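You operate a simulated robot arm through the tools that you are given. There is no shell and no other tool. Be economical: measure what you need, move in short steps, check, and stop when the job is done.

You run a simulated robot arm. Do the job below in one go: nothing can be reset, and whatever is moved stays where it is left.

## Task
Run the music box down and rack the yellow and teal drums.
Fine: slide it to PLAY, and to STOP once the knob is DOWN; do not turn the knob by hand.
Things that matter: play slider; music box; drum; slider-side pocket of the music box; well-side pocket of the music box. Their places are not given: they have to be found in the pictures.

The check looks at the end state, three seconds after you hand in, the way a careful person would. Anything else that was tipped, shoved, dropped, spilled or broken makes it a failure.

## Robot
A 6-joint arm with a two-finger parallel gripper, fixed in place. Base frame: the origin is at the foot of the arm, x ahead of it, y to its left, z up; the work surface is at about z = 0.46. Lengths are in m, angles in rad, forces in N, time in s.
With the tool pointing down near the work surface it reaches from about 0.1 to 0.52 m from the base axis. Its first joint turns from -1.152 to 1.152 rad. Payload 2.7 kg.
Tool frame: the origin (TCP) lies between the finger pads and is the grasp point; the fingertips stand 0.023 m ahead of it; z points along the fingers, y is the line along which they close. The gripper opens to 0.094 m. The fingers are 0.038 m wide and 0.01 m thick; the gripper's body (0.054 by 0.096 m) begins 0.039 m behind the TCP.
Orientation is that of the tool frame in the base frame, as a unit quaternion [x, y, z, w]. With the fingers straight down and closing along the base's y, the tool's x points along the base's -x, its y along +y and its z along -z.

## Interface
- The arm moves only by the tool jog_arm. Its argument "series" is a list that holds one entry, the list of rows, each a list of 7 numbers: the shift along the base's x, y, z in m, then the turn, a rotation vector about the base's x, y, z in rad, then the opening in per cent of the stroke, from 0 (shut) to 100 (fully open). In form: [[[x, y, z, wx, wy, wz, fingers], ...]]. A call has 1 to 10 rows; each row is the pose to reach, as a shift and turn from the pose commanded when the call began. A row lasts 0.2 s, in which the tool goes at most 0.05 m and 0.15 rad; a call with a longer step from one row to the next is refused whole, and so is a gripper value outside its range. Where a pose cannot be reached the arm comes as near as it can. A force on the tool above 40 N (or 10 N above the force at the start of the call, whichever is more), or a blocked arm, ends the call early, and 0.2 s more pass. Each finger travels about 0.045 m/s and halts on what it meets, pressing with about 22 N; the grip force reading is that of the motor and also rises with nothing between the fingers. The clock runs only during rows and for 0.2 s after the last one: add rows that repeat a pose to give the fingers time. The reply holds the time, the measured pose of the TCP, the force on the tool along the base axes, the opening and the grip force, in the units named above and with some noise.
- Cameras (640 x 400 px; columns grow to the right, rows downward): "scene" is fixed at [0.0619, -0.4249, 1.3885]; the picture's right is [0.76, -0.65, 0.00], its down [-0.46, -0.53, -0.72] and it looks along [0.47, 0.54, -0.70] (base axes); focal length 316 px, centre (320, 200). "wrist" rides on the gripper at [-0.039, 0, -0.044] in the tool frame; the picture's right is [0.00, -1.00, 0.00], its down [0.97, 0.00, -0.24] and it looks along [0.24, 0.00, 0.97] (tool axes); focal length 218 px, centre (320, 200).
- grab_frame(camera): a new picture of that camera. It takes no simulated time.
- measure_at(camera, pixels): for up to 12 pixels [column, row] of the newest picture of that camera ("zoom" is the newest enlarged one), the place [x, y, z] in the base frame of the surface seen there, good to about 0.002 m, but the place of the scene camera against the robot may be out by one fixed shift of up to 0.025 m in any direction. It takes no simulated time.
- enlarge(camera, box): a new picture of the part [left, top, right, bottom] of that camera's present view, enlarged. It takes no simulated time.
- close_job(): hands the job in; it is judged then, once.

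Keep the steps short. Do not move on a guess: measure, check each grasp and each placing, and mend mistakes. In all there are 80 turns and 34 pictures (those below and enlarged ones count). Leave the gripper open and the arm clear of the work at the hand-in unless told otherwise, and finish with a single line.

The tools are called as name(argument=value, ...) on one line, values as JSON. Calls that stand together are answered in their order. jog_arm: Moves the arm, as the interface text tells. Its arguments: {"type":"object","properties":{"series":{"type":"array"}},"required":["series"]} The other tools are called the same way: grab_frame (camera) takes a picture; measure_at (camera, pixels) gives the place of the surface under pixels of a picture; enlarge (camera, box) takes an enlarged picture of a part of a camera's view; close_job () hands the job in.

At the start:

```text
time_s: 0.0
eef_pos: [0.349, 0.2796, 0.7749]
orientation: [0.0, 1.0, 0.0, -0.001]
ft_force: [-0.3, 0.2, -0.7]
opening: 0.094
finger_force: 0.0
```

scene: 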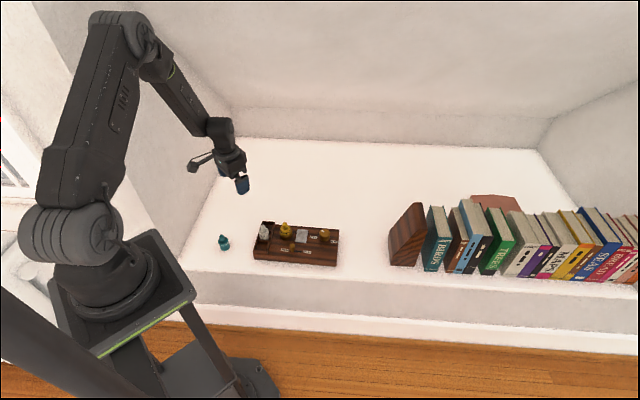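
wrist: 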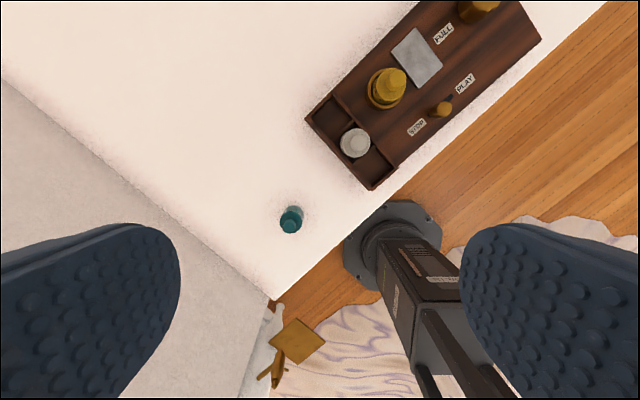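

I see the music box around (295,243) in the scene view and a teal drum at (223,242). I'll enlarge both views to read the details.

enlarge(camera="scene", box=[200, 200, 360, 300])

enlarge(camera="wrist", box=[260, 0, 580, 200])

```text
4.00 times, centred on (280, 250) of scene
```

zoom: 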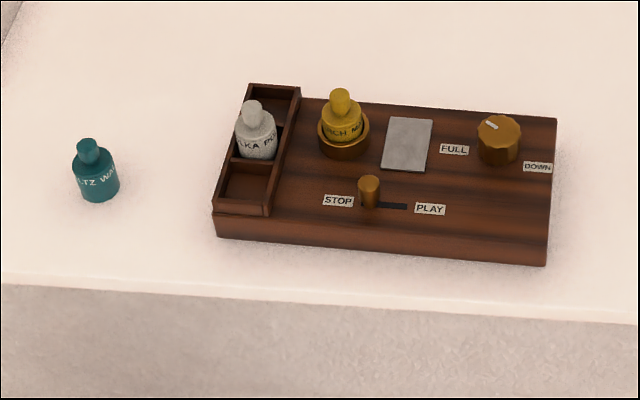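

```text
2.00 times, centred on (420, 100) of wrist
```

zoom: 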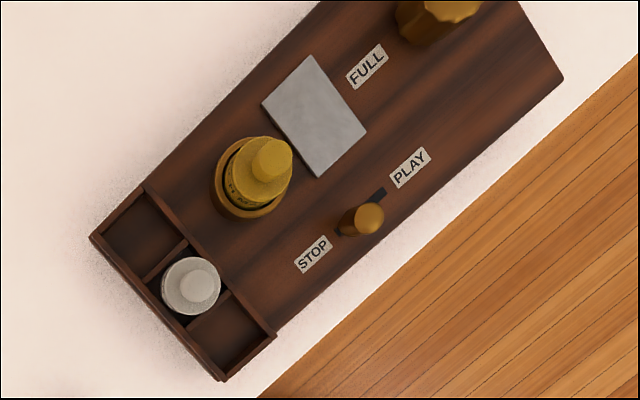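

The rack at the left has empty pockets at both ends, with white in the middle. The yellow drum sits in the well and the slider is at STOP. I'll measure the key points in the wrist zoom, and the teal drum in the wrist picture.

measure_at(camera="zoom", pixels=[[368, 217], [345, 232], [382, 192], [313, 254], [410, 167], [274, 158], [235, 335], [143, 228], [200, 287], [90, 238], [222, 380], [562, 75]])

measure_at(camera="wrist", pixels=[[290, 224], [293, 211], [284, 222], [299, 228], [240, 180], [480, 8], [313, 122], [337, 97]])

measure_at(camera="scene", pixels=[[222, 237], [292, 247], [285, 224], [263, 227], [325, 231], [240, 260], [337, 265]])

```text
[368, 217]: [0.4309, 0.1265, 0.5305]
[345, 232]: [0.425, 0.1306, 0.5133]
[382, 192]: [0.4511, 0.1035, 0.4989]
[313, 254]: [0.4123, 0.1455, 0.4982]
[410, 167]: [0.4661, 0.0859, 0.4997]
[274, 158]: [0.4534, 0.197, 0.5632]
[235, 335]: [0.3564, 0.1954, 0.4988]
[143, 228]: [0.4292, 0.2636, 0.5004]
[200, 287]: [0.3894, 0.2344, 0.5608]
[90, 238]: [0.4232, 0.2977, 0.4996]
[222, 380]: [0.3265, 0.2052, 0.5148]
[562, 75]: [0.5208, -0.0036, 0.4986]
```

```text
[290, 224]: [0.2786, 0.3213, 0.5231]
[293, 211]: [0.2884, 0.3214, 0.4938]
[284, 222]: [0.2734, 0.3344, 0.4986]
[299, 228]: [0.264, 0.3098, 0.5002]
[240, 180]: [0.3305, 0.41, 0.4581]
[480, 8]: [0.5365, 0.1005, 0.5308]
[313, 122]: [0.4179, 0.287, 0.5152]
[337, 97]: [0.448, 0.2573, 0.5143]
```

```text
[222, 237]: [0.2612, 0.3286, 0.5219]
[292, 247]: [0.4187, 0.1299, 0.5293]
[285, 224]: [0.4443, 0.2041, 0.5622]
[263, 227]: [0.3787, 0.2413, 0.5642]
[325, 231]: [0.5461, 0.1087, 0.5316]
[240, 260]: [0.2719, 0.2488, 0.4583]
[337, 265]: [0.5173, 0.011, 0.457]
```

Wrist measurements place the slider knob at (0.431,0.1265), top z about 0.53, with the slot direction (0.67,-0.74). The box top is at 0.499. I'll move above the slider with the closing line turned along the slot (turn +0.734 about z), fingers about 0.045 open.

jog_arm(series=[[[0.014, -0.026, -0.023, 0, 0, 0.123, 90], [0.028, -0.052, -0.046, 0, 0, 0.246, 80], [0.042, -0.078, -0.069, 0, 0, 0.369, 70], [0.056, -0.104, -0.092, 0, 0, 0.49, 60], [0.07, -0.13, -0.115, 0, 0, 0.612, 50], [0.082, -0.153, -0.135, 0, 0, 0.734, 48], [0.082, -0.153, -0.135, 0, 0, 0.734, 48]]])

grab_frame(camera="wrist")

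```text
time_s: 1.6
eef_pos: [0.4307, 0.1248, 0.641]
orientation: [-0.359, 0.933, 0.0, 0.001]
ft_force: [0.6, -0.7, -0.1]
opening: 0.0452
finger_force: 0.1
```

```text
29 pictures are left
```

wrist: 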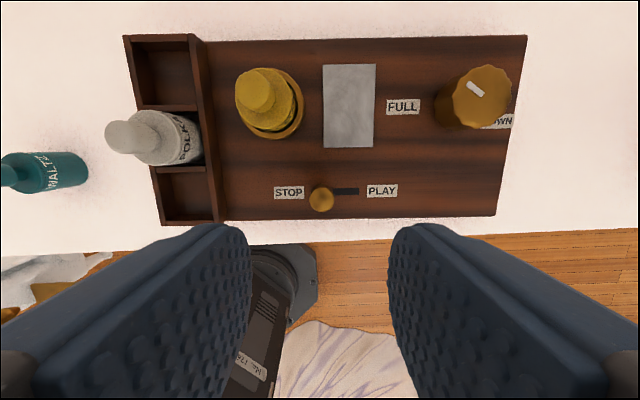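

The slot runs horizontally in this view, so the closing line is aligned. I'll measure the knob (321,196), the slot, the pockets and the drums.

measure_at(camera="wrist", pixels=[[321, 201], [321, 192], [336, 191], [359, 191], [263, 85], [165, 75], [187, 205], [133, 137], [125, 37], [527, 37], [496, 216], [162, 224]])

measure_at(camera="wrist", pixels=[[140, 106], [195, 106], [157, 170], [207, 170], [190, 38], [219, 222], [270, 110], [250, 100], [300, 100], [275, 137], [475, 88], [283, 72]])

```text
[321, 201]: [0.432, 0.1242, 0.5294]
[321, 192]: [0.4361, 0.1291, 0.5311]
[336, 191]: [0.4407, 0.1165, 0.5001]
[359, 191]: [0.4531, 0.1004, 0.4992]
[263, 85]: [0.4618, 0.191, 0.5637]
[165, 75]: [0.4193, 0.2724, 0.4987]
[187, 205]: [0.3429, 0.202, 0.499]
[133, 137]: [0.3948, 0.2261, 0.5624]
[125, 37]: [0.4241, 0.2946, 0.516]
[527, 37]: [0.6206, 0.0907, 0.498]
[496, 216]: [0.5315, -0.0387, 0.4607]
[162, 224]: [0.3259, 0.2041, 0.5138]
```

```text
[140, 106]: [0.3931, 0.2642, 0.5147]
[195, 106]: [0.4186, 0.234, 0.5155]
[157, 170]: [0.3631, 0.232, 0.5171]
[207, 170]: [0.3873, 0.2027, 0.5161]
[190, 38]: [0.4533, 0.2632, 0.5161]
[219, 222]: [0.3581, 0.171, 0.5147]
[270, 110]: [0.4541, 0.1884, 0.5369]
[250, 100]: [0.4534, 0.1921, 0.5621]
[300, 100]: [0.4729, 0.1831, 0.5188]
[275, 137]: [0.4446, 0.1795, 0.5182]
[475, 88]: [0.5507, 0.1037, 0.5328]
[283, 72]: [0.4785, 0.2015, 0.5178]
```

The knob is at about (0.434,0.1265), top z 0.53, and lines up with the finger gap at column 320. I'll descend so the fingertips straddle it at z about 0.515, just above the box top.

jog_arm(series=[[[0.003, 0.001, -0.035, 0, 0, 0, 48], [0.003, 0.001, -0.07, 0, 0, 0, 48], [0.003, 0.001, -0.09, 0, 0, 0, 48], [0.003, 0.001, -0.104, 0, 0, 0, 48], [0.003, 0.001, -0.104, 0, 0, 0, 48]]])

grab_frame(camera="wrist")

```text
time_s: 2.8
eef_pos: [0.4336, 0.1285, 0.5356]
orientation: [-0.359, 0.933, 0.0, 0.0]
ft_force: [0.6, 0.1, -0.5]
opening: 0.0451
finger_force: 0.0
```

```text
28 pictures are left
```

wrist: 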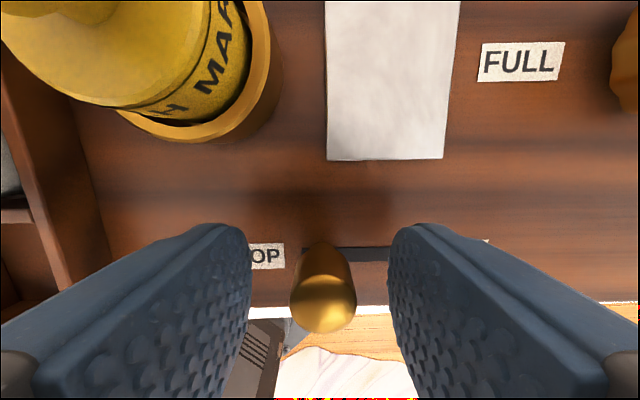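

The knob stands between the fingers. I'll move along the slot towards PLAY in small steps so the left finger pushes it, watching the force.

jog_arm(series=[[[0.0069, -0.0073, 0, 0, 0, 0, 48], [0.0117, -0.0124, 0, 0, 0, 0, 48], [0.0151, -0.016, 0, 0, 0, 0, 48], [0.0186, -0.0196, 0, 0, 0, 0, 48], [0.022, -0.0233, 0, 0, 0, 0, 48], [0.0247, -0.0262, 0, 0, 0, 0, 48]]])

grab_frame(camera="wrist")

```text
time_s: 4.2
eef_pos: [0.4588, 0.1006, 0.5353]
orientation: [-0.359, 0.933, 0.0, 0.0]
ft_force: [-0.6, 0.8, -0.1]
opening: 0.0452
finger_force: 0.1
```

```text
27 pictures are left
```

wrist: 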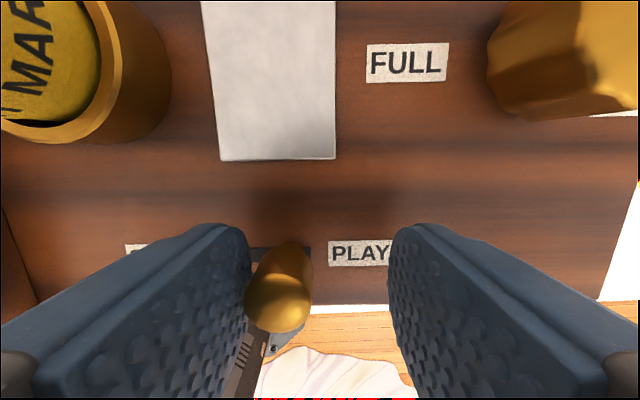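

The knob has slid most of the way but there's still some slot to its right (to column 312). I'll push a few more millimetres in fine steps.

jog_arm(series=[[[0.0014, -0.0015, 0, 0, 0, 0, 48], [0.0028, -0.0029, 0, 0, 0, 0, 48], [0.0041, -0.0044, 0, 0, 0, 0, 48], [0.0055, -0.0058, 0, 0, 0, 0, 48]]])

grab_frame(camera="wrist")

enlarge(camera="scene", box=[240, 210, 352, 280])

```text
time_s: 5.2
eef_pos: [0.4634, 0.0949, 0.5353]
orientation: [-0.36, 0.933, 0.001, -0.002]
ft_force: [-9.3, 13.5, -2.0]
opening: 0.052
finger_force: 7.9
```

```text
26 pictures are left
```

wrist: 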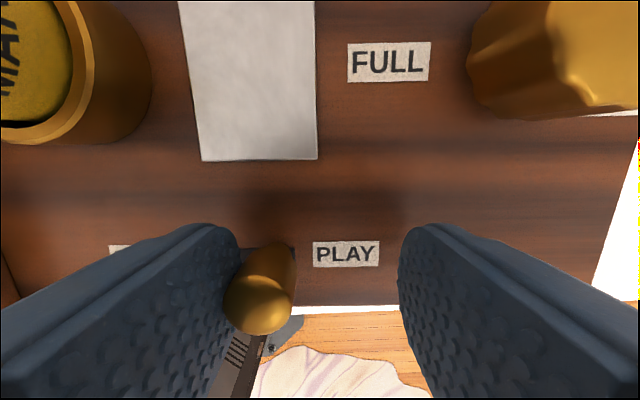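

```text
5.71 times, centred on (296, 245) of scene
```

zoom: 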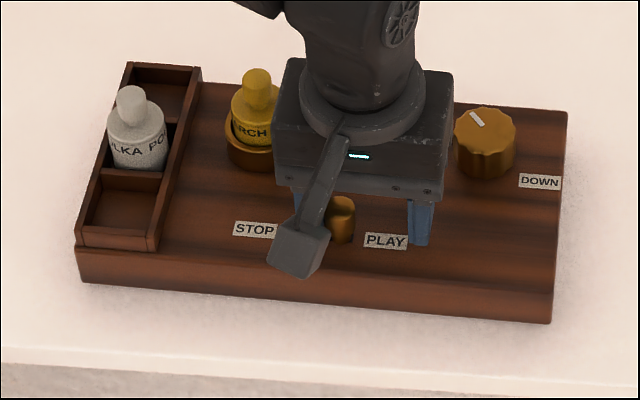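

The slider is against its end at PLAY (force about 16 N). I'll back off along the slot so nothing presses, wait about 1.6 s, then check the knob. I'll also measure the block hanging from the gripper at (300,250), since it could hit things.

measure_at(camera="zoom", pixels=[[295, 250], [285, 272], [318, 260], [335, 170], [320, 235], [477, 118]])

jog_arm(series=[[[-0.0069, 0.0073, 0, 0, 0, 0, 48], [-0.0083, 0.0087, 0, 0, 0, 0, 48], [-0.0083, 0.0087, 0, 0, 0, 0, 48], [-0.0083, 0.0087, 0, 0, 0, 0, 48], [-0.0083, 0.0087, 0, 0, 0, 0, 48], [-0.0083, 0.0087, 0, 0, 0, 0, 48], [-0.0083, 0.0087, 0, 0, 0, 0, 48], [-0.0083, 0.0087, 0, 0, 0, 0, 48]]])

enlarge(camera="scene", box=[240, 210, 352, 280])

```text
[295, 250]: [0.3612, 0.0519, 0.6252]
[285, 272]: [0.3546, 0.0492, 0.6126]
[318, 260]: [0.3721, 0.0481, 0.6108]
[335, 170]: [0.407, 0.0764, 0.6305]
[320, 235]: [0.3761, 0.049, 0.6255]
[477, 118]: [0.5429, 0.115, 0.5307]
```

```text
time_s: 7.0
eef_pos: [0.4558, 0.103, 0.5348]
orientation: [-0.359, 0.933, 0.0, 0.0]
ft_force: [-0.3, 1.0, -0.7]
opening: 0.0449
finger_force: 0.1
```

```text
5.71 times, centred on (296, 245) of scene
```

zoom: 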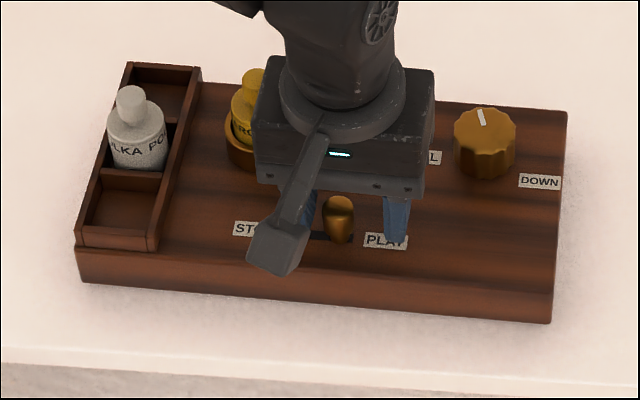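

The slider stays at PLAY and the knob pointer is turning clockwise, from up-left to nearly up, towards DOWN at lower right. The hanging block rides about 0.07 m above the TCP, which is clear. I'll wait with repeated rows.

jog_arm(series=[[[0, 0, 0, 0, 0, 0, 48], [0, 0, 0, 0, 0, 0, 48], [0, 0, 0, 0, 0, 0, 48], [0, 0, 0, 0, 0, 0, 48], [0, 0, 0, 0, 0, 0, 48], [0, 0, 0, 0, 0, 0, 48], [0, 0, 0, 0, 0, 0, 48], [0, 0, 0, 0, 0, 0, 48], [0, 0, 0, 0, 0, 0, 48], [0, 0, 0, 0, 0, 0, 48]]])

jog_arm(series=[[[0, 0, 0, 0, 0, 0, 48], [0, 0, 0, 0, 0, 0, 48], [0, 0, 0, 0, 0, 0, 48], [0, 0, 0, 0, 0, 0, 48], [0, 0, 0, 0, 0, 0, 48], [0, 0, 0, 0, 0, 0, 48], [0, 0, 0, 0, 0, 0, 48], [0, 0, 0, 0, 0, 0, 48], [0, 0, 0, 0, 0, 0, 48], [0, 0, 0, 0, 0, 0, 48]]])

enlarge(camera="scene", box=[240, 210, 352, 280])

```text
time_s: 9.2
eef_pos: [0.4547, 0.1031, 0.5359]
orientation: [-0.359, 0.933, 0.0, 0.0]
ft_force: [0.6, -0.1, 0.0]
opening: 0.045
finger_force: 0.0
```

```text
time_s: 11.4
eef_pos: [0.4557, 0.1038, 0.5357]
orientation: [-0.359, 0.933, 0.0, 0.0]
ft_force: [0.0, 1.1, 0.7]
opening: 0.0453
finger_force: 0.1
```

```text
5.71 times, centred on (296, 245) of scene
```

zoom: 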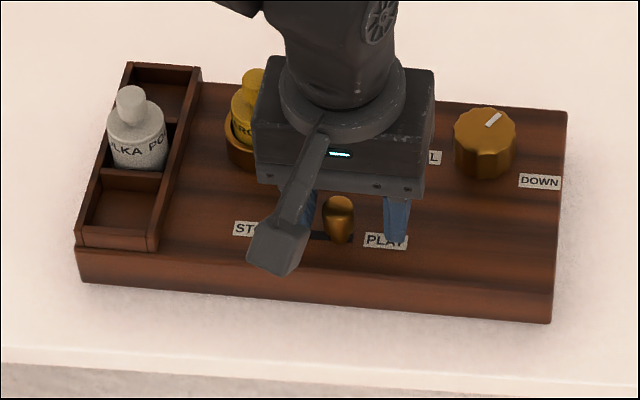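

The pointer is now at upper right and still turning, about 12°/s. I'll wait about 6.6 s more.

jog_arm(series=[[[0, 0, 0, 0, 0, 0, 48], [0, 0, 0, 0, 0, 0, 48], [0, 0, 0, 0, 0, 0, 48], [0, 0, 0, 0, 0, 0, 48], [0, 0, 0, 0, 0, 0, 48], [0, 0, 0, 0, 0, 0, 48], [0, 0, 0, 0, 0, 0, 48], [0, 0, 0, 0, 0, 0, 48], [0, 0, 0, 0, 0, 0, 48], [0, 0, 0, 0, 0, 0, 48]]])

jog_arm(series=[[[0, 0, 0, 0, 0, 0, 48], [0, 0, 0, 0, 0, 0, 48], [0, 0, 0, 0, 0, 0, 48], [0, 0, 0, 0, 0, 0, 48], [0, 0, 0, 0, 0, 0, 48], [0, 0, 0, 0, 0, 0, 48], [0, 0, 0, 0, 0, 0, 48], [0, 0, 0, 0, 0, 0, 48], [0, 0, 0, 0, 0, 0, 48], [0, 0, 0, 0, 0, 0, 48]]])

jog_arm(series=[[[0, 0, 0, 0, 0, 0, 48], [0, 0, 0, 0, 0, 0, 48], [0, 0, 0, 0, 0, 0, 48], [0, 0, 0, 0, 0, 0, 48], [0, 0, 0, 0, 0, 0, 48], [0, 0, 0, 0, 0, 0, 48], [0, 0, 0, 0, 0, 0, 48], [0, 0, 0, 0, 0, 0, 48], [0, 0, 0, 0, 0, 0, 48], [0, 0, 0, 0, 0, 0, 48]]])

enlarge(camera="scene", box=[240, 210, 352, 280])

```text
time_s: 13.6
eef_pos: [0.4547, 0.1033, 0.5355]
orientation: [-0.358, 0.934, 0.0, 0.001]
ft_force: [1.2, -0.3, 0.9]
opening: 0.0451
finger_force: 0.1
```

```text
time_s: 15.8
eef_pos: [0.4557, 0.1033, 0.5356]
orientation: [-0.359, 0.933, -0.001, 0.0]
ft_force: [-0.1, 0.1, -0.8]
opening: 0.0453
finger_force: 0.1
```

```text
time_s: 18.0
eef_pos: [0.456, 0.1034, 0.5354]
orientation: [-0.359, 0.933, -0.001, 0.0]
ft_force: [0.0, 0.5, 0.1]
opening: 0.045
finger_force: 0.1
```

```text
5.71 times, centred on (296, 245) of scene
```

zoom: 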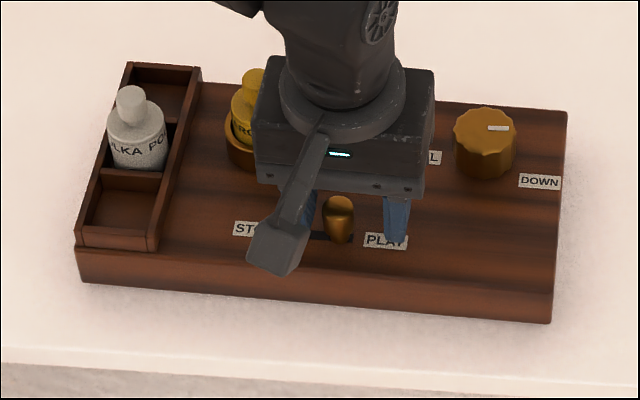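

The pointer now points right, with DOWN further round at lower right. I'll wait another 6.6 s.

jog_arm(series=[[[0, 0, 0, 0, 0, 0, 48], [0, 0, 0, 0, 0, 0, 48], [0, 0, 0, 0, 0, 0, 48], [0, 0, 0, 0, 0, 0, 48], [0, 0, 0, 0, 0, 0, 48], [0, 0, 0, 0, 0, 0, 48], [0, 0, 0, 0, 0, 0, 48], [0, 0, 0, 0, 0, 0, 48], [0, 0, 0, 0, 0, 0, 48], [0, 0, 0, 0, 0, 0, 48]]])

jog_arm(series=[[[0, 0, 0, 0, 0, 0, 48], [0, 0, 0, 0, 0, 0, 48], [0, 0, 0, 0, 0, 0, 48], [0, 0, 0, 0, 0, 0, 48], [0, 0, 0, 0, 0, 0, 48], [0, 0, 0, 0, 0, 0, 48], [0, 0, 0, 0, 0, 0, 48], [0, 0, 0, 0, 0, 0, 48], [0, 0, 0, 0, 0, 0, 48], [0, 0, 0, 0, 0, 0, 48]]])

jog_arm(series=[[[0, 0, 0, 0, 0, 0, 48], [0, 0, 0, 0, 0, 0, 48], [0, 0, 0, 0, 0, 0, 48], [0, 0, 0, 0, 0, 0, 48], [0, 0, 0, 0, 0, 0, 48], [0, 0, 0, 0, 0, 0, 48], [0, 0, 0, 0, 0, 0, 48], [0, 0, 0, 0, 0, 0, 48], [0, 0, 0, 0, 0, 0, 48], [0, 0, 0, 0, 0, 0, 48]]])

enlarge(camera="scene", box=[240, 210, 352, 280])

```text
time_s: 20.2
eef_pos: [0.4559, 0.1041, 0.5359]
orientation: [-0.359, 0.933, 0.0, 0.0]
ft_force: [0.8, 0.3, 0.3]
opening: 0.0449
finger_force: 0.0
```

```text
time_s: 22.4
eef_pos: [0.4552, 0.1029, 0.5349]
orientation: [-0.359, 0.933, -0.001, -0.001]
ft_force: [-0.1, 0.8, 0.6]
opening: 0.0448
finger_force: 0.1
```

```text
time_s: 24.6
eef_pos: [0.4545, 0.1012, 0.5362]
orientation: [-0.359, 0.933, 0.0, 0.0]
ft_force: [0.1, 0.1, 0.0]
opening: 0.0451
finger_force: 0.1
```

```text
5.71 times, centred on (296, 245) of scene
```

zoom: 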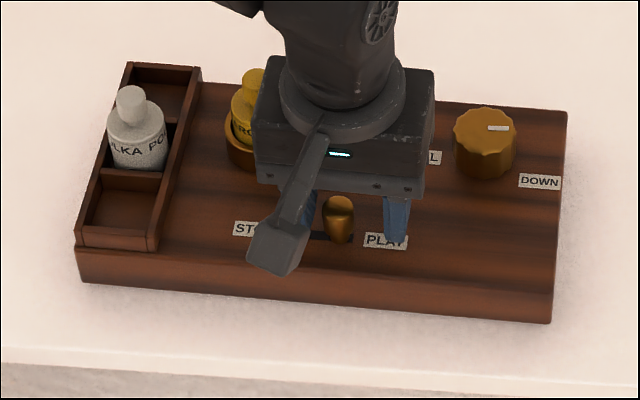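

The pointer hasn't changed over 6.6 s, so the box has run down and the pointer is at its end beside DOWN. Next I'll push the slider back to STOP with the other finger, ending with fine steps.

jog_arm(series=[[[-0.007, 0.0074, 0, 0, 0, 0, 48], [-0.014, 0.0148, 0, 0, 0, 0, 48], [-0.019, 0.0201, 0, 0, 0, 0, 48], [-0.023, 0.0243, 0, 0, 0, 0, 48], [-0.026, 0.0275, 0, 0, 0, 0, 48], [-0.0285, 0.0302, 0, 0, 0, 0, 48], [-0.0305, 0.0323, 0, 0, 0, 0, 48]]])

grab_frame(camera="wrist")

```text
time_s: 26.2
eef_pos: [0.4243, 0.1367, 0.5357]
orientation: [-0.358, 0.934, 0.0, 0.0]
ft_force: [1.5, -1.8, -0.6]
opening: 0.0462
finger_force: 1.0
```

```text
20 pictures are left
```

wrist: 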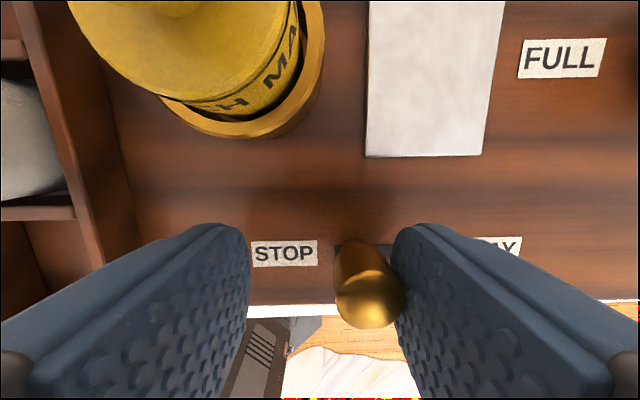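

The force is beginning to rise, with the knob next to STOP. I'll push 3 mm more to seat it, then back off.

jog_arm(series=[[[-0.001, 0.0011, 0, 0, 0, 0, 48], [-0.002, 0.0022, 0, 0, 0, 0, 48], [-0.003, 0.0032, 0, 0, 0, 0, 48]]])

jog_arm(series=[[[0.004, -0.0042, 0, 0, 0, 0, 48], [0.007, -0.0074, 0, 0, 0, 0, 48], [0.01, -0.0106, 0.01, 0, 0, 0, 48], [0.01, -0.0106, 0.05, 0, 0, 0, 55], [0.01, -0.0106, 0.09, 0, 0, 0, 65], [0.01, -0.0106, 0.105, 0, 0, 0, 75]]])

grab_frame(camera="wrist")

```text
time_s: 27.0
eef_pos: [0.4225, 0.1381, 0.5353]
orientation: [-0.359, 0.934, 0.0, 0.0]
ft_force: [5.7, -10.5, 3.1]
opening: 0.0506
finger_force: 5.7
```

```text
time_s: 28.4
eef_pos: [0.4337, 0.1275, 0.6419]
orientation: [-0.359, 0.933, 0.0, 0.0]
ft_force: [-0.2, -0.1, 0.3]
opening: 0.0705
finger_force: 0.1
```

```text
19 pictures are left
```

wrist: 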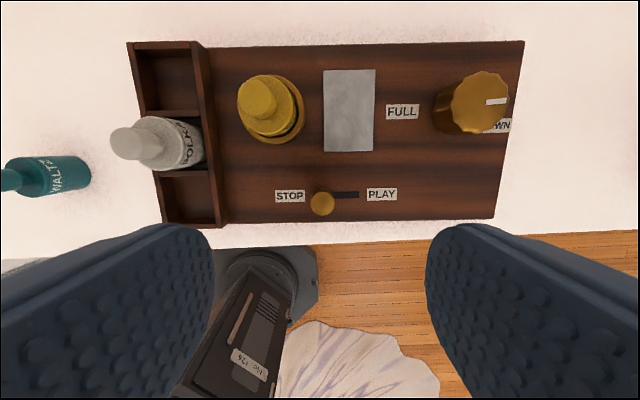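

The slider is at STOP, the pointer is at DOWN and the box hasn't moved. Next I need the yellow drum's centre, so I'll enlarge it.

enlarge(camera="wrist", box=[118, 30, 342, 170])

```text
2.86 times, centred on (230, 100) of wrist
```

zoom: 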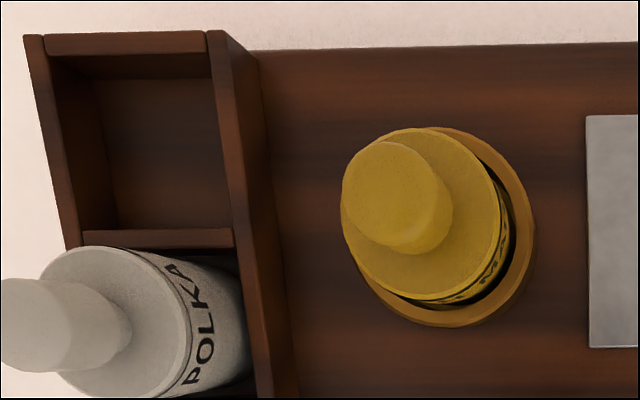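

measure_at(camera="zoom", pixels=[[440, 135], [492, 215], [440, 297], [362, 258], [470, 165], [480, 265], [528, 220], [455, 321], [512, 165], [515, 275], [385, 200], [430, 240]])

measure_at(camera="zoom", pixels=[[50, 58], [207, 52], [82, 232], [232, 232], [82, 244], [35, 36], [213, 33], [228, 100], [48, 120], [165, 140], [120, 225], [150, 70]])

```text
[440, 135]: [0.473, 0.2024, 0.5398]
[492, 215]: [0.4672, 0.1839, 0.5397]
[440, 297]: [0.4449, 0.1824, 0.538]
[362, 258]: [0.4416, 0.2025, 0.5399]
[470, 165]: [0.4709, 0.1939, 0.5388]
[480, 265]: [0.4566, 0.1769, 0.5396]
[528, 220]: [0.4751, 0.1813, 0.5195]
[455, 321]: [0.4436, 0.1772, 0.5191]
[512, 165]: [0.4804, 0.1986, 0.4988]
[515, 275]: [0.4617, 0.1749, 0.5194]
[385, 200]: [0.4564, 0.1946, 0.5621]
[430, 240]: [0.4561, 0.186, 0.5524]
```

```text
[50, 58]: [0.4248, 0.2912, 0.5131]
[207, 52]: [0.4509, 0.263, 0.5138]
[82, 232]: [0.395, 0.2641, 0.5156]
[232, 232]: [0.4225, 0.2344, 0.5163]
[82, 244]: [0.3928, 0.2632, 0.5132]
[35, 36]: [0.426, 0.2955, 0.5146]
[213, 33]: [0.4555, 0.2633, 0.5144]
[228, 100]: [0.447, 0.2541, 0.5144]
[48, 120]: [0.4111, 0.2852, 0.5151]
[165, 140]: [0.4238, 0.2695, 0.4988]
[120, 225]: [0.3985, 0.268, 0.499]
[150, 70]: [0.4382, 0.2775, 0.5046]
```

The yellow drum's shoulder-circle centre is at about (0.4565,0.1945), radius 0.0165, shoulder z 0.54, well rim 0.519. I'll move above it at 60 % open, with the closing line along the box.

jog_arm(series=[[[0.01, 0.03, 0, 0, 0, 0.023, 60], [0.0241, 0.0653, 0, 0, 0, 0.023, 60], [0.0241, 0.0653, -0.03, 0, 0, 0.023, 60], [0.0241, 0.0653, -0.045, 0, 0, 0.023, 60], [0.0241, 0.0653, -0.045, 0, 0, 0.023, 60]]])

grab_frame(camera="wrist")

```text
time_s: 29.6
eef_pos: [0.4555, 0.1932, 0.5943]
orientation: [-0.37, 0.929, 0.0, 0.001]
ft_force: [0.8, 0.2, 0.3]
opening: 0.0567
finger_force: 0.1
```

```text
17 pictures are left
```

wrist: 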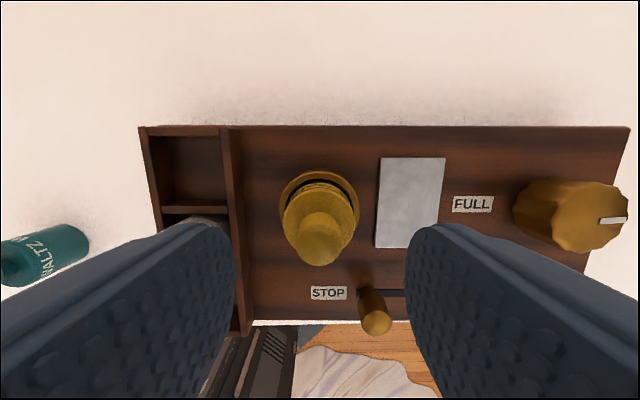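

The drum is centred at column 320 between the fingers. I'll descend so the tips sit just above the well rim.

jog_arm(series=[[[0, 0, -0.02, 0, 0, 0, 60], [0, 0, -0.038, 0, 0, 0, 60], [0, 0, -0.0485, 0, 0, 0, 60], [0, 0, -0.0485, 0, 0, 0, 60]]])

grab_frame(camera="wrist")

```text
time_s: 30.6
eef_pos: [0.4566, 0.1946, 0.5471]
orientation: [-0.369, 0.929, 0.0, 0.0]
ft_force: [0.0, -0.3, 0.8]
opening: 0.0563
finger_force: 0.1
```

```text
16 pictures are left
```

wrist: 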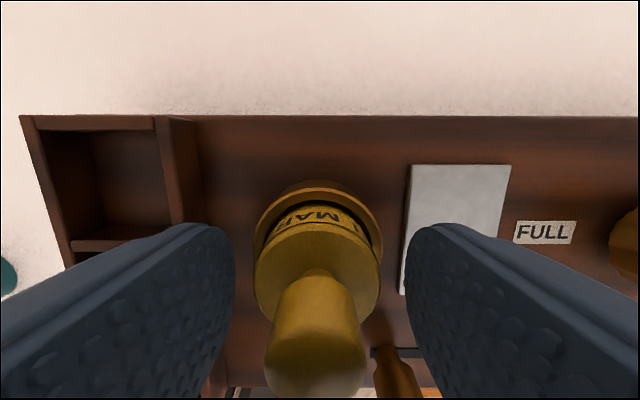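

The drum is between the fingers with clear space all round. I'll close on the body.

jog_arm(series=[[[0, 0, 0, 0, 0, 0, 40], [0, 0, 0, 0, 0, 0, 20], [0, 0, 0, 0, 0, 0, 10], [0, 0, 0, 0, 0, 0, 10], [0, 0, 0, 0, 0, 0, 10]]])

```text
time_s: 31.8
eef_pos: [0.4559, 0.1938, 0.5469]
orientation: [-0.369, 0.929, 0.0, 0.0]
ft_force: [0.3, 1.4, -0.9]
opening: 0.0337
finger_force: 22.1
```

Grip is 22 N at 0.0337 m, so the drum is held. I'll lift straight out of the well and carry it above the well-side pocket at (0.4227,0.2632).

jog_arm(series=[[[0, 0, 0.02, 0, 0, 0, 10], [0, 0, 0.045, 0, 0, 0, 10], [0, 0, 0.06, 0, 0, 0, 10], [-0.0113, 0.0229, 0.06, 0, 0, 0, 10], [-0.0225, 0.0458, 0.06, 0, 0, 0, 10], [-0.0338, 0.0687, 0.06, 0, 0, 0, 10], [-0.0338, 0.0687, 0.06, 0, 0, 0, 10]]])

grab_frame(camera="wrist")

```text
time_s: 33.4
eef_pos: [0.4204, 0.2623, 0.6058]
orientation: [-0.37, 0.929, 0.001, 0.0]
ft_force: [0.0, -0.5, -1.9]
opening: 0.0338
finger_force: 21.6
```

```text
15 pictures are left
```

wrist: 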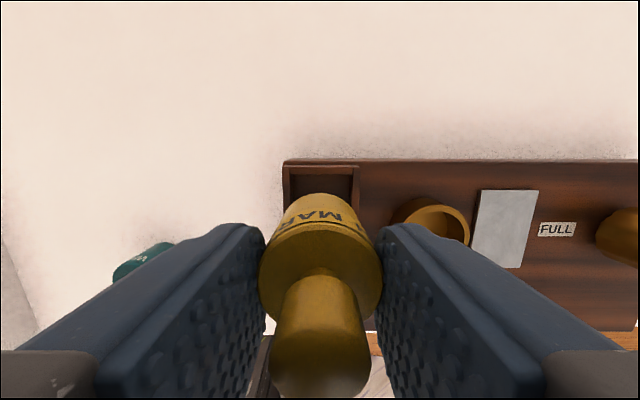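

The drum is held and the pocket (columns 284–359) is centred on it. I'll lower it to just above the rim (bottom about 0.523) and check.

jog_arm(series=[[[0, 0, -0.02, 0, 0, 0, 10], [0, 0, -0.036, 0, 0, 0, 10], [0, 0, -0.036, 0, 0, 0, 10]]])

grab_frame(camera="wrist")

enlarge(camera="scene", box=[230, 195, 326, 255])

```text
time_s: 34.2
eef_pos: [0.423, 0.2623, 0.57]
orientation: [-0.37, 0.929, 0.0, 0.0]
ft_force: [1.0, 0.5, -1.2]
opening: 0.034
finger_force: 21.6
```

```text
14 pictures are left
```

wrist: 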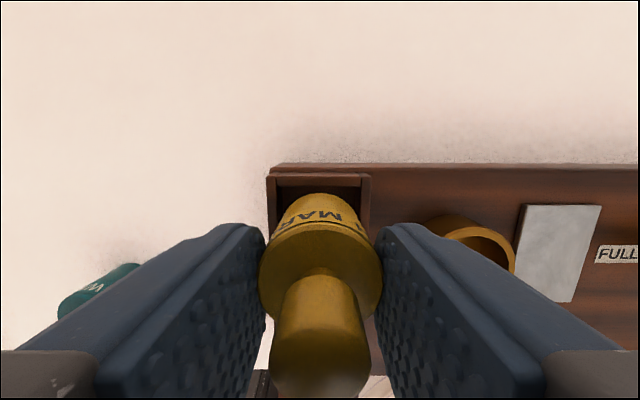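

```text
6.67 times, centred on (278, 225) of scene
```

zoom: 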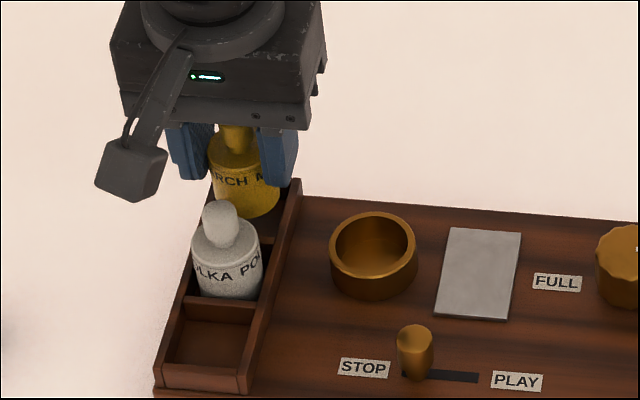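

The alignment looks good in both views. I'll lower it the last 24 mm slowly.

jog_arm(series=[[[0, 0, -0.008, 0, 0, 0, 10], [0, 0, -0.014, 0, 0, 0, 10], [0, 0, -0.019, 0, 0, 0, 10], [0, 0, -0.0235, 0, 0, 0, 10], [0, 0, -0.025, 0, 0, 0, 10]]])

```text
time_s: 35.4
eef_pos: [0.423, 0.2627, 0.5469]
orientation: [-0.369, 0.929, 0.0, 0.0]
ft_force: [-3.1, -1.9, 12.2]
opening: 0.0337
finger_force: 22.5
```

It touched the floor at the same grip height (12 N), so it's seated. I'll release and rise.

jog_arm(series=[[[0, 0, 0.001, 0, 0, 0, 40], [0, 0, 0.001, 0, 0, 0, 60], [0, 0, 0.001, 0, 0, 0, 60], [0, 0, 0.03, 0, 0, 0, 60], [0, 0, 0.07, 0, 0, 0, 60], [0, 0, 0.1, 0, 0, 0, 60]]])

grab_frame(camera="wrist")

enlarge(camera="scene", box=[200, 195, 328, 275])

```text
time_s: 36.8
eef_pos: [0.4221, 0.2618, 0.6461]
orientation: [-0.369, 0.929, 0.0, 0.0]
ft_force: [-0.2, -0.5, -0.7]
opening: 0.0564
finger_force: 0.1
```

```text
12 pictures are left
```

wrist: 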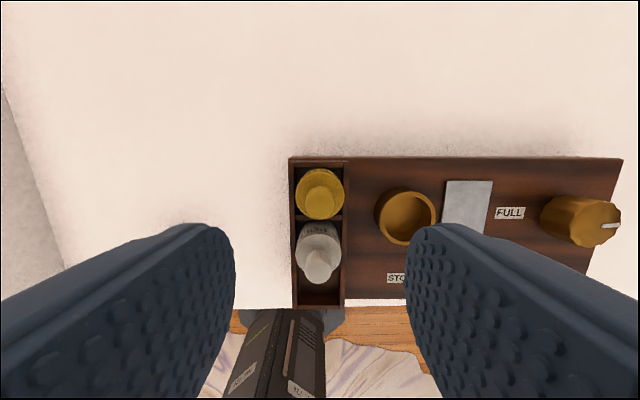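

```text
5.00 times, centred on (264, 235) of scene
```

zoom: 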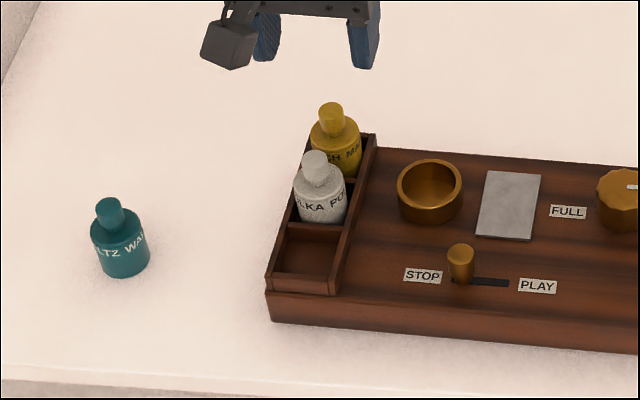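

Yellow is seated in the well-side pocket. Now I'll move above the teal drum, roughly (0.276,0.321), staying high to look at it.

jog_arm(series=[[[-0.03, 0.012, 0, 0, 0, 0, 60], [-0.065, 0.026, 0, 0, 0, 0, 60], [-0.1, 0.04, 0, 0, 0, 0, 60], [-0.13, 0.052, 0, 0, 0, 0, 60], [-0.1467, 0.0578, -0.02, 0, 0, 0, 60], [-0.1467, 0.0578, -0.04, 0, 0, 0, 60], [-0.1467, 0.0578, -0.04, 0, 0, 0, 60]]])

enlarge(camera="wrist", box=[160, 100, 480, 300])

```text
time_s: 38.4
eef_pos: [0.2746, 0.321, 0.6052]
orientation: [-0.37, 0.929, 0.0, -0.001]
ft_force: [-0.3, -0.1, -0.4]
opening: 0.0563
finger_force: 0.0
```

```text
2.00 times, centred on (320, 200) of wrist
```

zoom: 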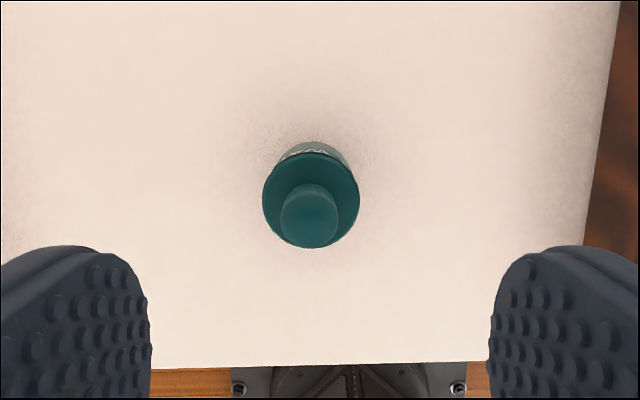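

Teal is slightly left of centre. I'll measure its shoulder edges and top.

measure_at(camera="zoom", pixels=[[266, 200], [356, 200], [310, 157], [280, 170], [342, 170], [309, 222], [309, 210], [285, 222], [334, 222], [309, 243], [309, 140], [200, 150]])

```text
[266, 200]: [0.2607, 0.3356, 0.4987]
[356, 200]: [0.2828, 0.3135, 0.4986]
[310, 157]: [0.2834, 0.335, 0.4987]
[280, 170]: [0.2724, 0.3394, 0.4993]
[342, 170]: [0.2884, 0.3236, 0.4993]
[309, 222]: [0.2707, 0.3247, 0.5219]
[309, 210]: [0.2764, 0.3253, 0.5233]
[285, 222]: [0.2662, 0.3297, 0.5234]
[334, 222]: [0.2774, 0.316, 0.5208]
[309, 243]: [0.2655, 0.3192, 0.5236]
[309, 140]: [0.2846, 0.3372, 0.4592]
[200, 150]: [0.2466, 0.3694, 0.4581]
```

The teal centre is at (0.272,0.324), shoulder z 0.499, bottom 0.458. I'll descend to TCP z 0.5065, the same grip height on the drum as before, check the pose and then close.

jog_arm(series=[[[-0.004, 0.0033, -0.03, 0, 0, 0, 60], [-0.004, 0.0033, -0.065, 0, 0, 0, 60], [-0.004, 0.0033, -0.088, 0, 0, 0, 60], [-0.004, 0.0033, -0.101, 0, 0, 0, 60], [-0.004, 0.0033, -0.101, 0, 0, 0, 60]]])

grab_frame(camera="wrist")

```text
time_s: 39.6
eef_pos: [0.272, 0.3232, 0.5045]
orientation: [-0.37, 0.929, -0.001, 0.0]
ft_force: [-0.7, 0.2, -0.2]
opening: 0.0565
finger_force: 0.1
```

```text
9 pictures are left
```

wrist: 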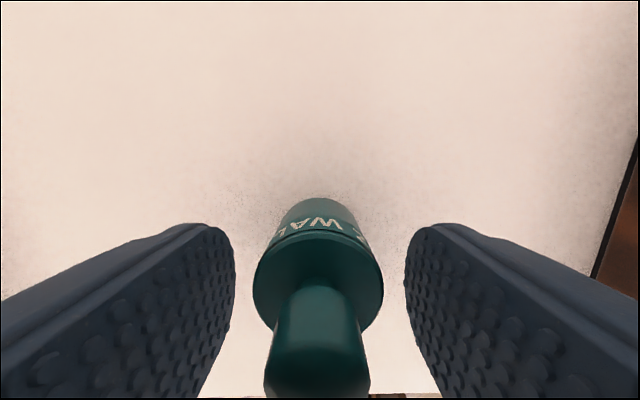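

The drum is centred. I'll close on it.

jog_arm(series=[[[0, 0, 0, 0, 0, 0, 40], [0, 0, 0, 0, 0, 0, 20], [0, 0, 0, 0, 0, 0, 10], [0, 0, 0, 0, 0, 0, 10], [0, 0, 0, 0, 0, 0, 10]]])

```text
time_s: 40.8
eef_pos: [0.2723, 0.3241, 0.5045]
orientation: [-0.369, 0.929, 0.0, 0.0]
ft_force: [0.0, -0.6, 3.2]
opening: 0.0338
finger_force: 22.1
```

Held (0.0338 m, 22 N). I'll lift 0.13 m and carry it above the slider-side pocket at (0.3593,0.2037).

jog_arm(series=[[[0, 0, 0.02, 0, 0, 0, 10], [0, 0, 0.06, 0, 0, 0, 10], [0, 0, 0.1, 0, 0, 0, 10], [0, 0, 0.13, 0, 0, 0, 10], [0.0218, -0.0302, 0.13, 0, 0, 0, 10], [0.0437, -0.0603, 0.13, 0, 0, 0, 10], [0.0655, -0.0905, 0.13, 0, 0, 0, 10], [0.0873, -0.1206, 0.13, 0, 0, 0, 10], [0.0873, -0.1206, 0.12, 0, 0, 0, 10], [0.0873, -0.1206, 0.12, 0, 0, 0, 10]]])

grab_frame(camera="wrist")

```text
time_s: 43.0
eef_pos: [0.3606, 0.2028, 0.6237]
orientation: [-0.369, 0.929, 0.0, -0.001]
ft_force: [0.8, -0.6, -1.4]
opening: 0.0339
finger_force: 21.8
```

```text
8 pictures are left
```

wrist: 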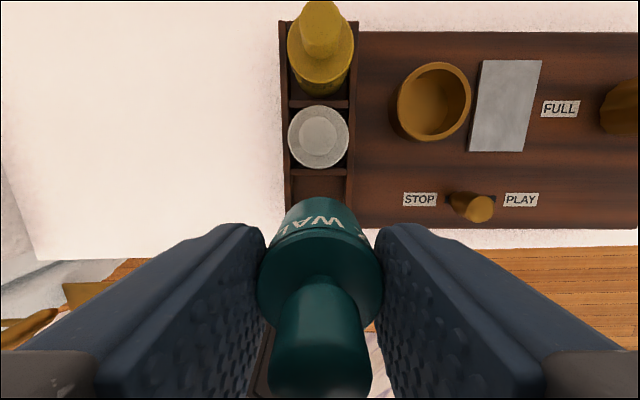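

Aligned to within a pixel or two. I'll measure the divider and walls here to confirm the pocket centre before lowering.

measure_at(camera="wrist", pixels=[[320, 171], [320, 175], [287, 172], [352, 172], [320, 103], [320, 137], [286, 200], [353, 200]])

```text
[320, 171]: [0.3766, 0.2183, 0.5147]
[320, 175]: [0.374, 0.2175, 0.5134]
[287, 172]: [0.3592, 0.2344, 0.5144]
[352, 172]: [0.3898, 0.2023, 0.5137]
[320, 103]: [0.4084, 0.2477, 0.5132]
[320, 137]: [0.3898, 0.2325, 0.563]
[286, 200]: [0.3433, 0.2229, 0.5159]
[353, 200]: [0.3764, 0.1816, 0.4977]
```

The divider at (0.375,0.218) confirms the pocket centre at about (0.359,0.203). I'll lower to just above the rim, then slowly into the pocket.

jog_arm(series=[[[-0.0004, -0.0005, -0.025, 0, 0, 0, 10], [-0.0004, -0.0005, -0.048, 0, 0, 0, 10], [-0.0004, -0.0005, -0.055, 0, 0, 0, 10], [-0.0004, -0.0005, -0.055, 0, 0, 0, 10]]])

enlarge(camera="scene", box=[230, 205, 326, 265])

```text
time_s: 44.0
eef_pos: [0.3589, 0.2027, 0.57]
orientation: [-0.37, 0.929, 0.0, -0.001]
ft_force: [0.7, -0.1, -0.9]
opening: 0.034
finger_force: 22.4
```

```text
6.67 times, centred on (278, 235) of scene
```

zoom: 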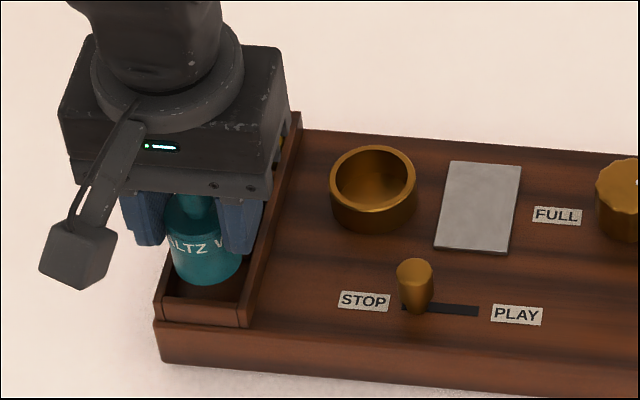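

The drum hangs over the pocket cleanly. I'll lower slowly until contact.

jog_arm(series=[[[0, 0, -0.008, 0, 0, 0, 10], [0, 0, -0.014, 0, 0, 0, 10], [0, 0, -0.019, 0, 0, 0, 10], [0, 0, -0.0225, 0, 0, 0, 10], [0, 0, -0.025, 0, 0, 0, 10]]])

```text
time_s: 45.2
eef_pos: [0.3596, 0.2026, 0.5466]
orientation: [-0.37, 0.929, 0.0, 0.0]
ft_force: [-6.7, 0.7, 15.4]
opening: 0.0335
finger_force: 22.0
```

Contact came at z 0.5466, the expected seated height (the rim would have stopped it at about 0.563). I'll release and rise.

jog_arm(series=[[[0, 0, 0.001, 0, 0, 0, 40], [0, 0, 0.001, 0, 0, 0, 60], [0, 0, 0.001, 0, 0, 0, 60], [0, 0, 0.03, 0, 0, 0, 60], [0, 0, 0.07, 0, 0, 0, 60], [0, 0, 0.11, 0, 0, 0, 60]]])

jog_arm(series=[[[-0.02, 0.03, 0.03, 0, 0, 0, 70], [-0.04, 0.06, 0.05, 0, 0, 0, 80], [-0.06, 0.09, 0.07, 0, 0, 0, 100], [-0.08, 0.12, 0.08, 0, 0, 0, 100], [-0.08, 0.12, 0.08, 0, 0, 0, 100]]])

enlarge(camera="scene", box=[230, 200, 350, 275])

grab_frame(camera="wrist")

```text
time_s: 46.6
eef_pos: [0.3602, 0.2029, 0.6543]
orientation: [-0.37, 0.929, 0.0, -0.001]
ft_force: [0.1, 0.0, -0.3]
opening: 0.0565
finger_force: 0.1
```

```text
time_s: 47.8
eef_pos: [0.2789, 0.3224, 0.7347]
orientation: [-0.37, 0.929, 0.0, -0.001]
ft_force: [0.1, 0.1, 0.3]
opening: 0.0938
finger_force: 0.0
```

```text
5.33 times, centred on (290, 238) of scene
```

zoom: 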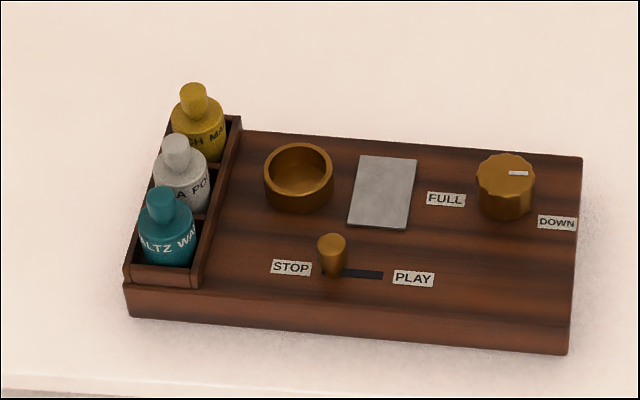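

```text
5 pictures are left
```

wrist: 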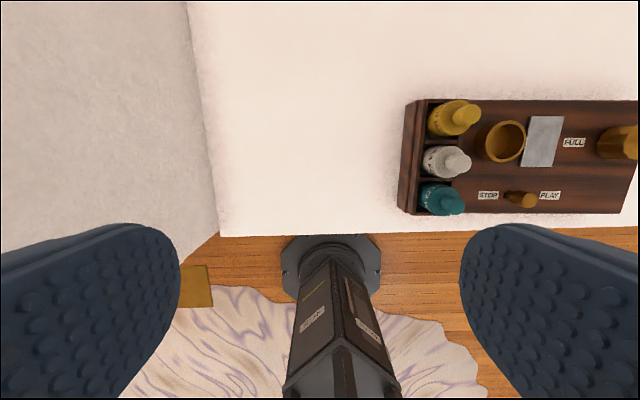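

All three drums stand in the rack, the slider is at STOP and the pointer is at DOWN. As a last check that they're seated, I'll measure the top heights.

measure_at(camera="zoom", pixels=[[193, 88], [175, 139], [158, 191], [331, 239]])

```text
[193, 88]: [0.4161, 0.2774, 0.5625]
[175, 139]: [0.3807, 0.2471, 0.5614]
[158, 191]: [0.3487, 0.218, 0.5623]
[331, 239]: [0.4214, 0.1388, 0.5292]
```

All three tops are level at z about 0.562, so every drum is seated. The arm is clear with the gripper open, so I'll hand in.

close_job()

```text
The job is handed in.
```

The music box has run down to DOWN and its slider is back at STOP; the yellow drum is in the well-side pocket, the teal drum is in the slider-side pocket, and the job is handed in.
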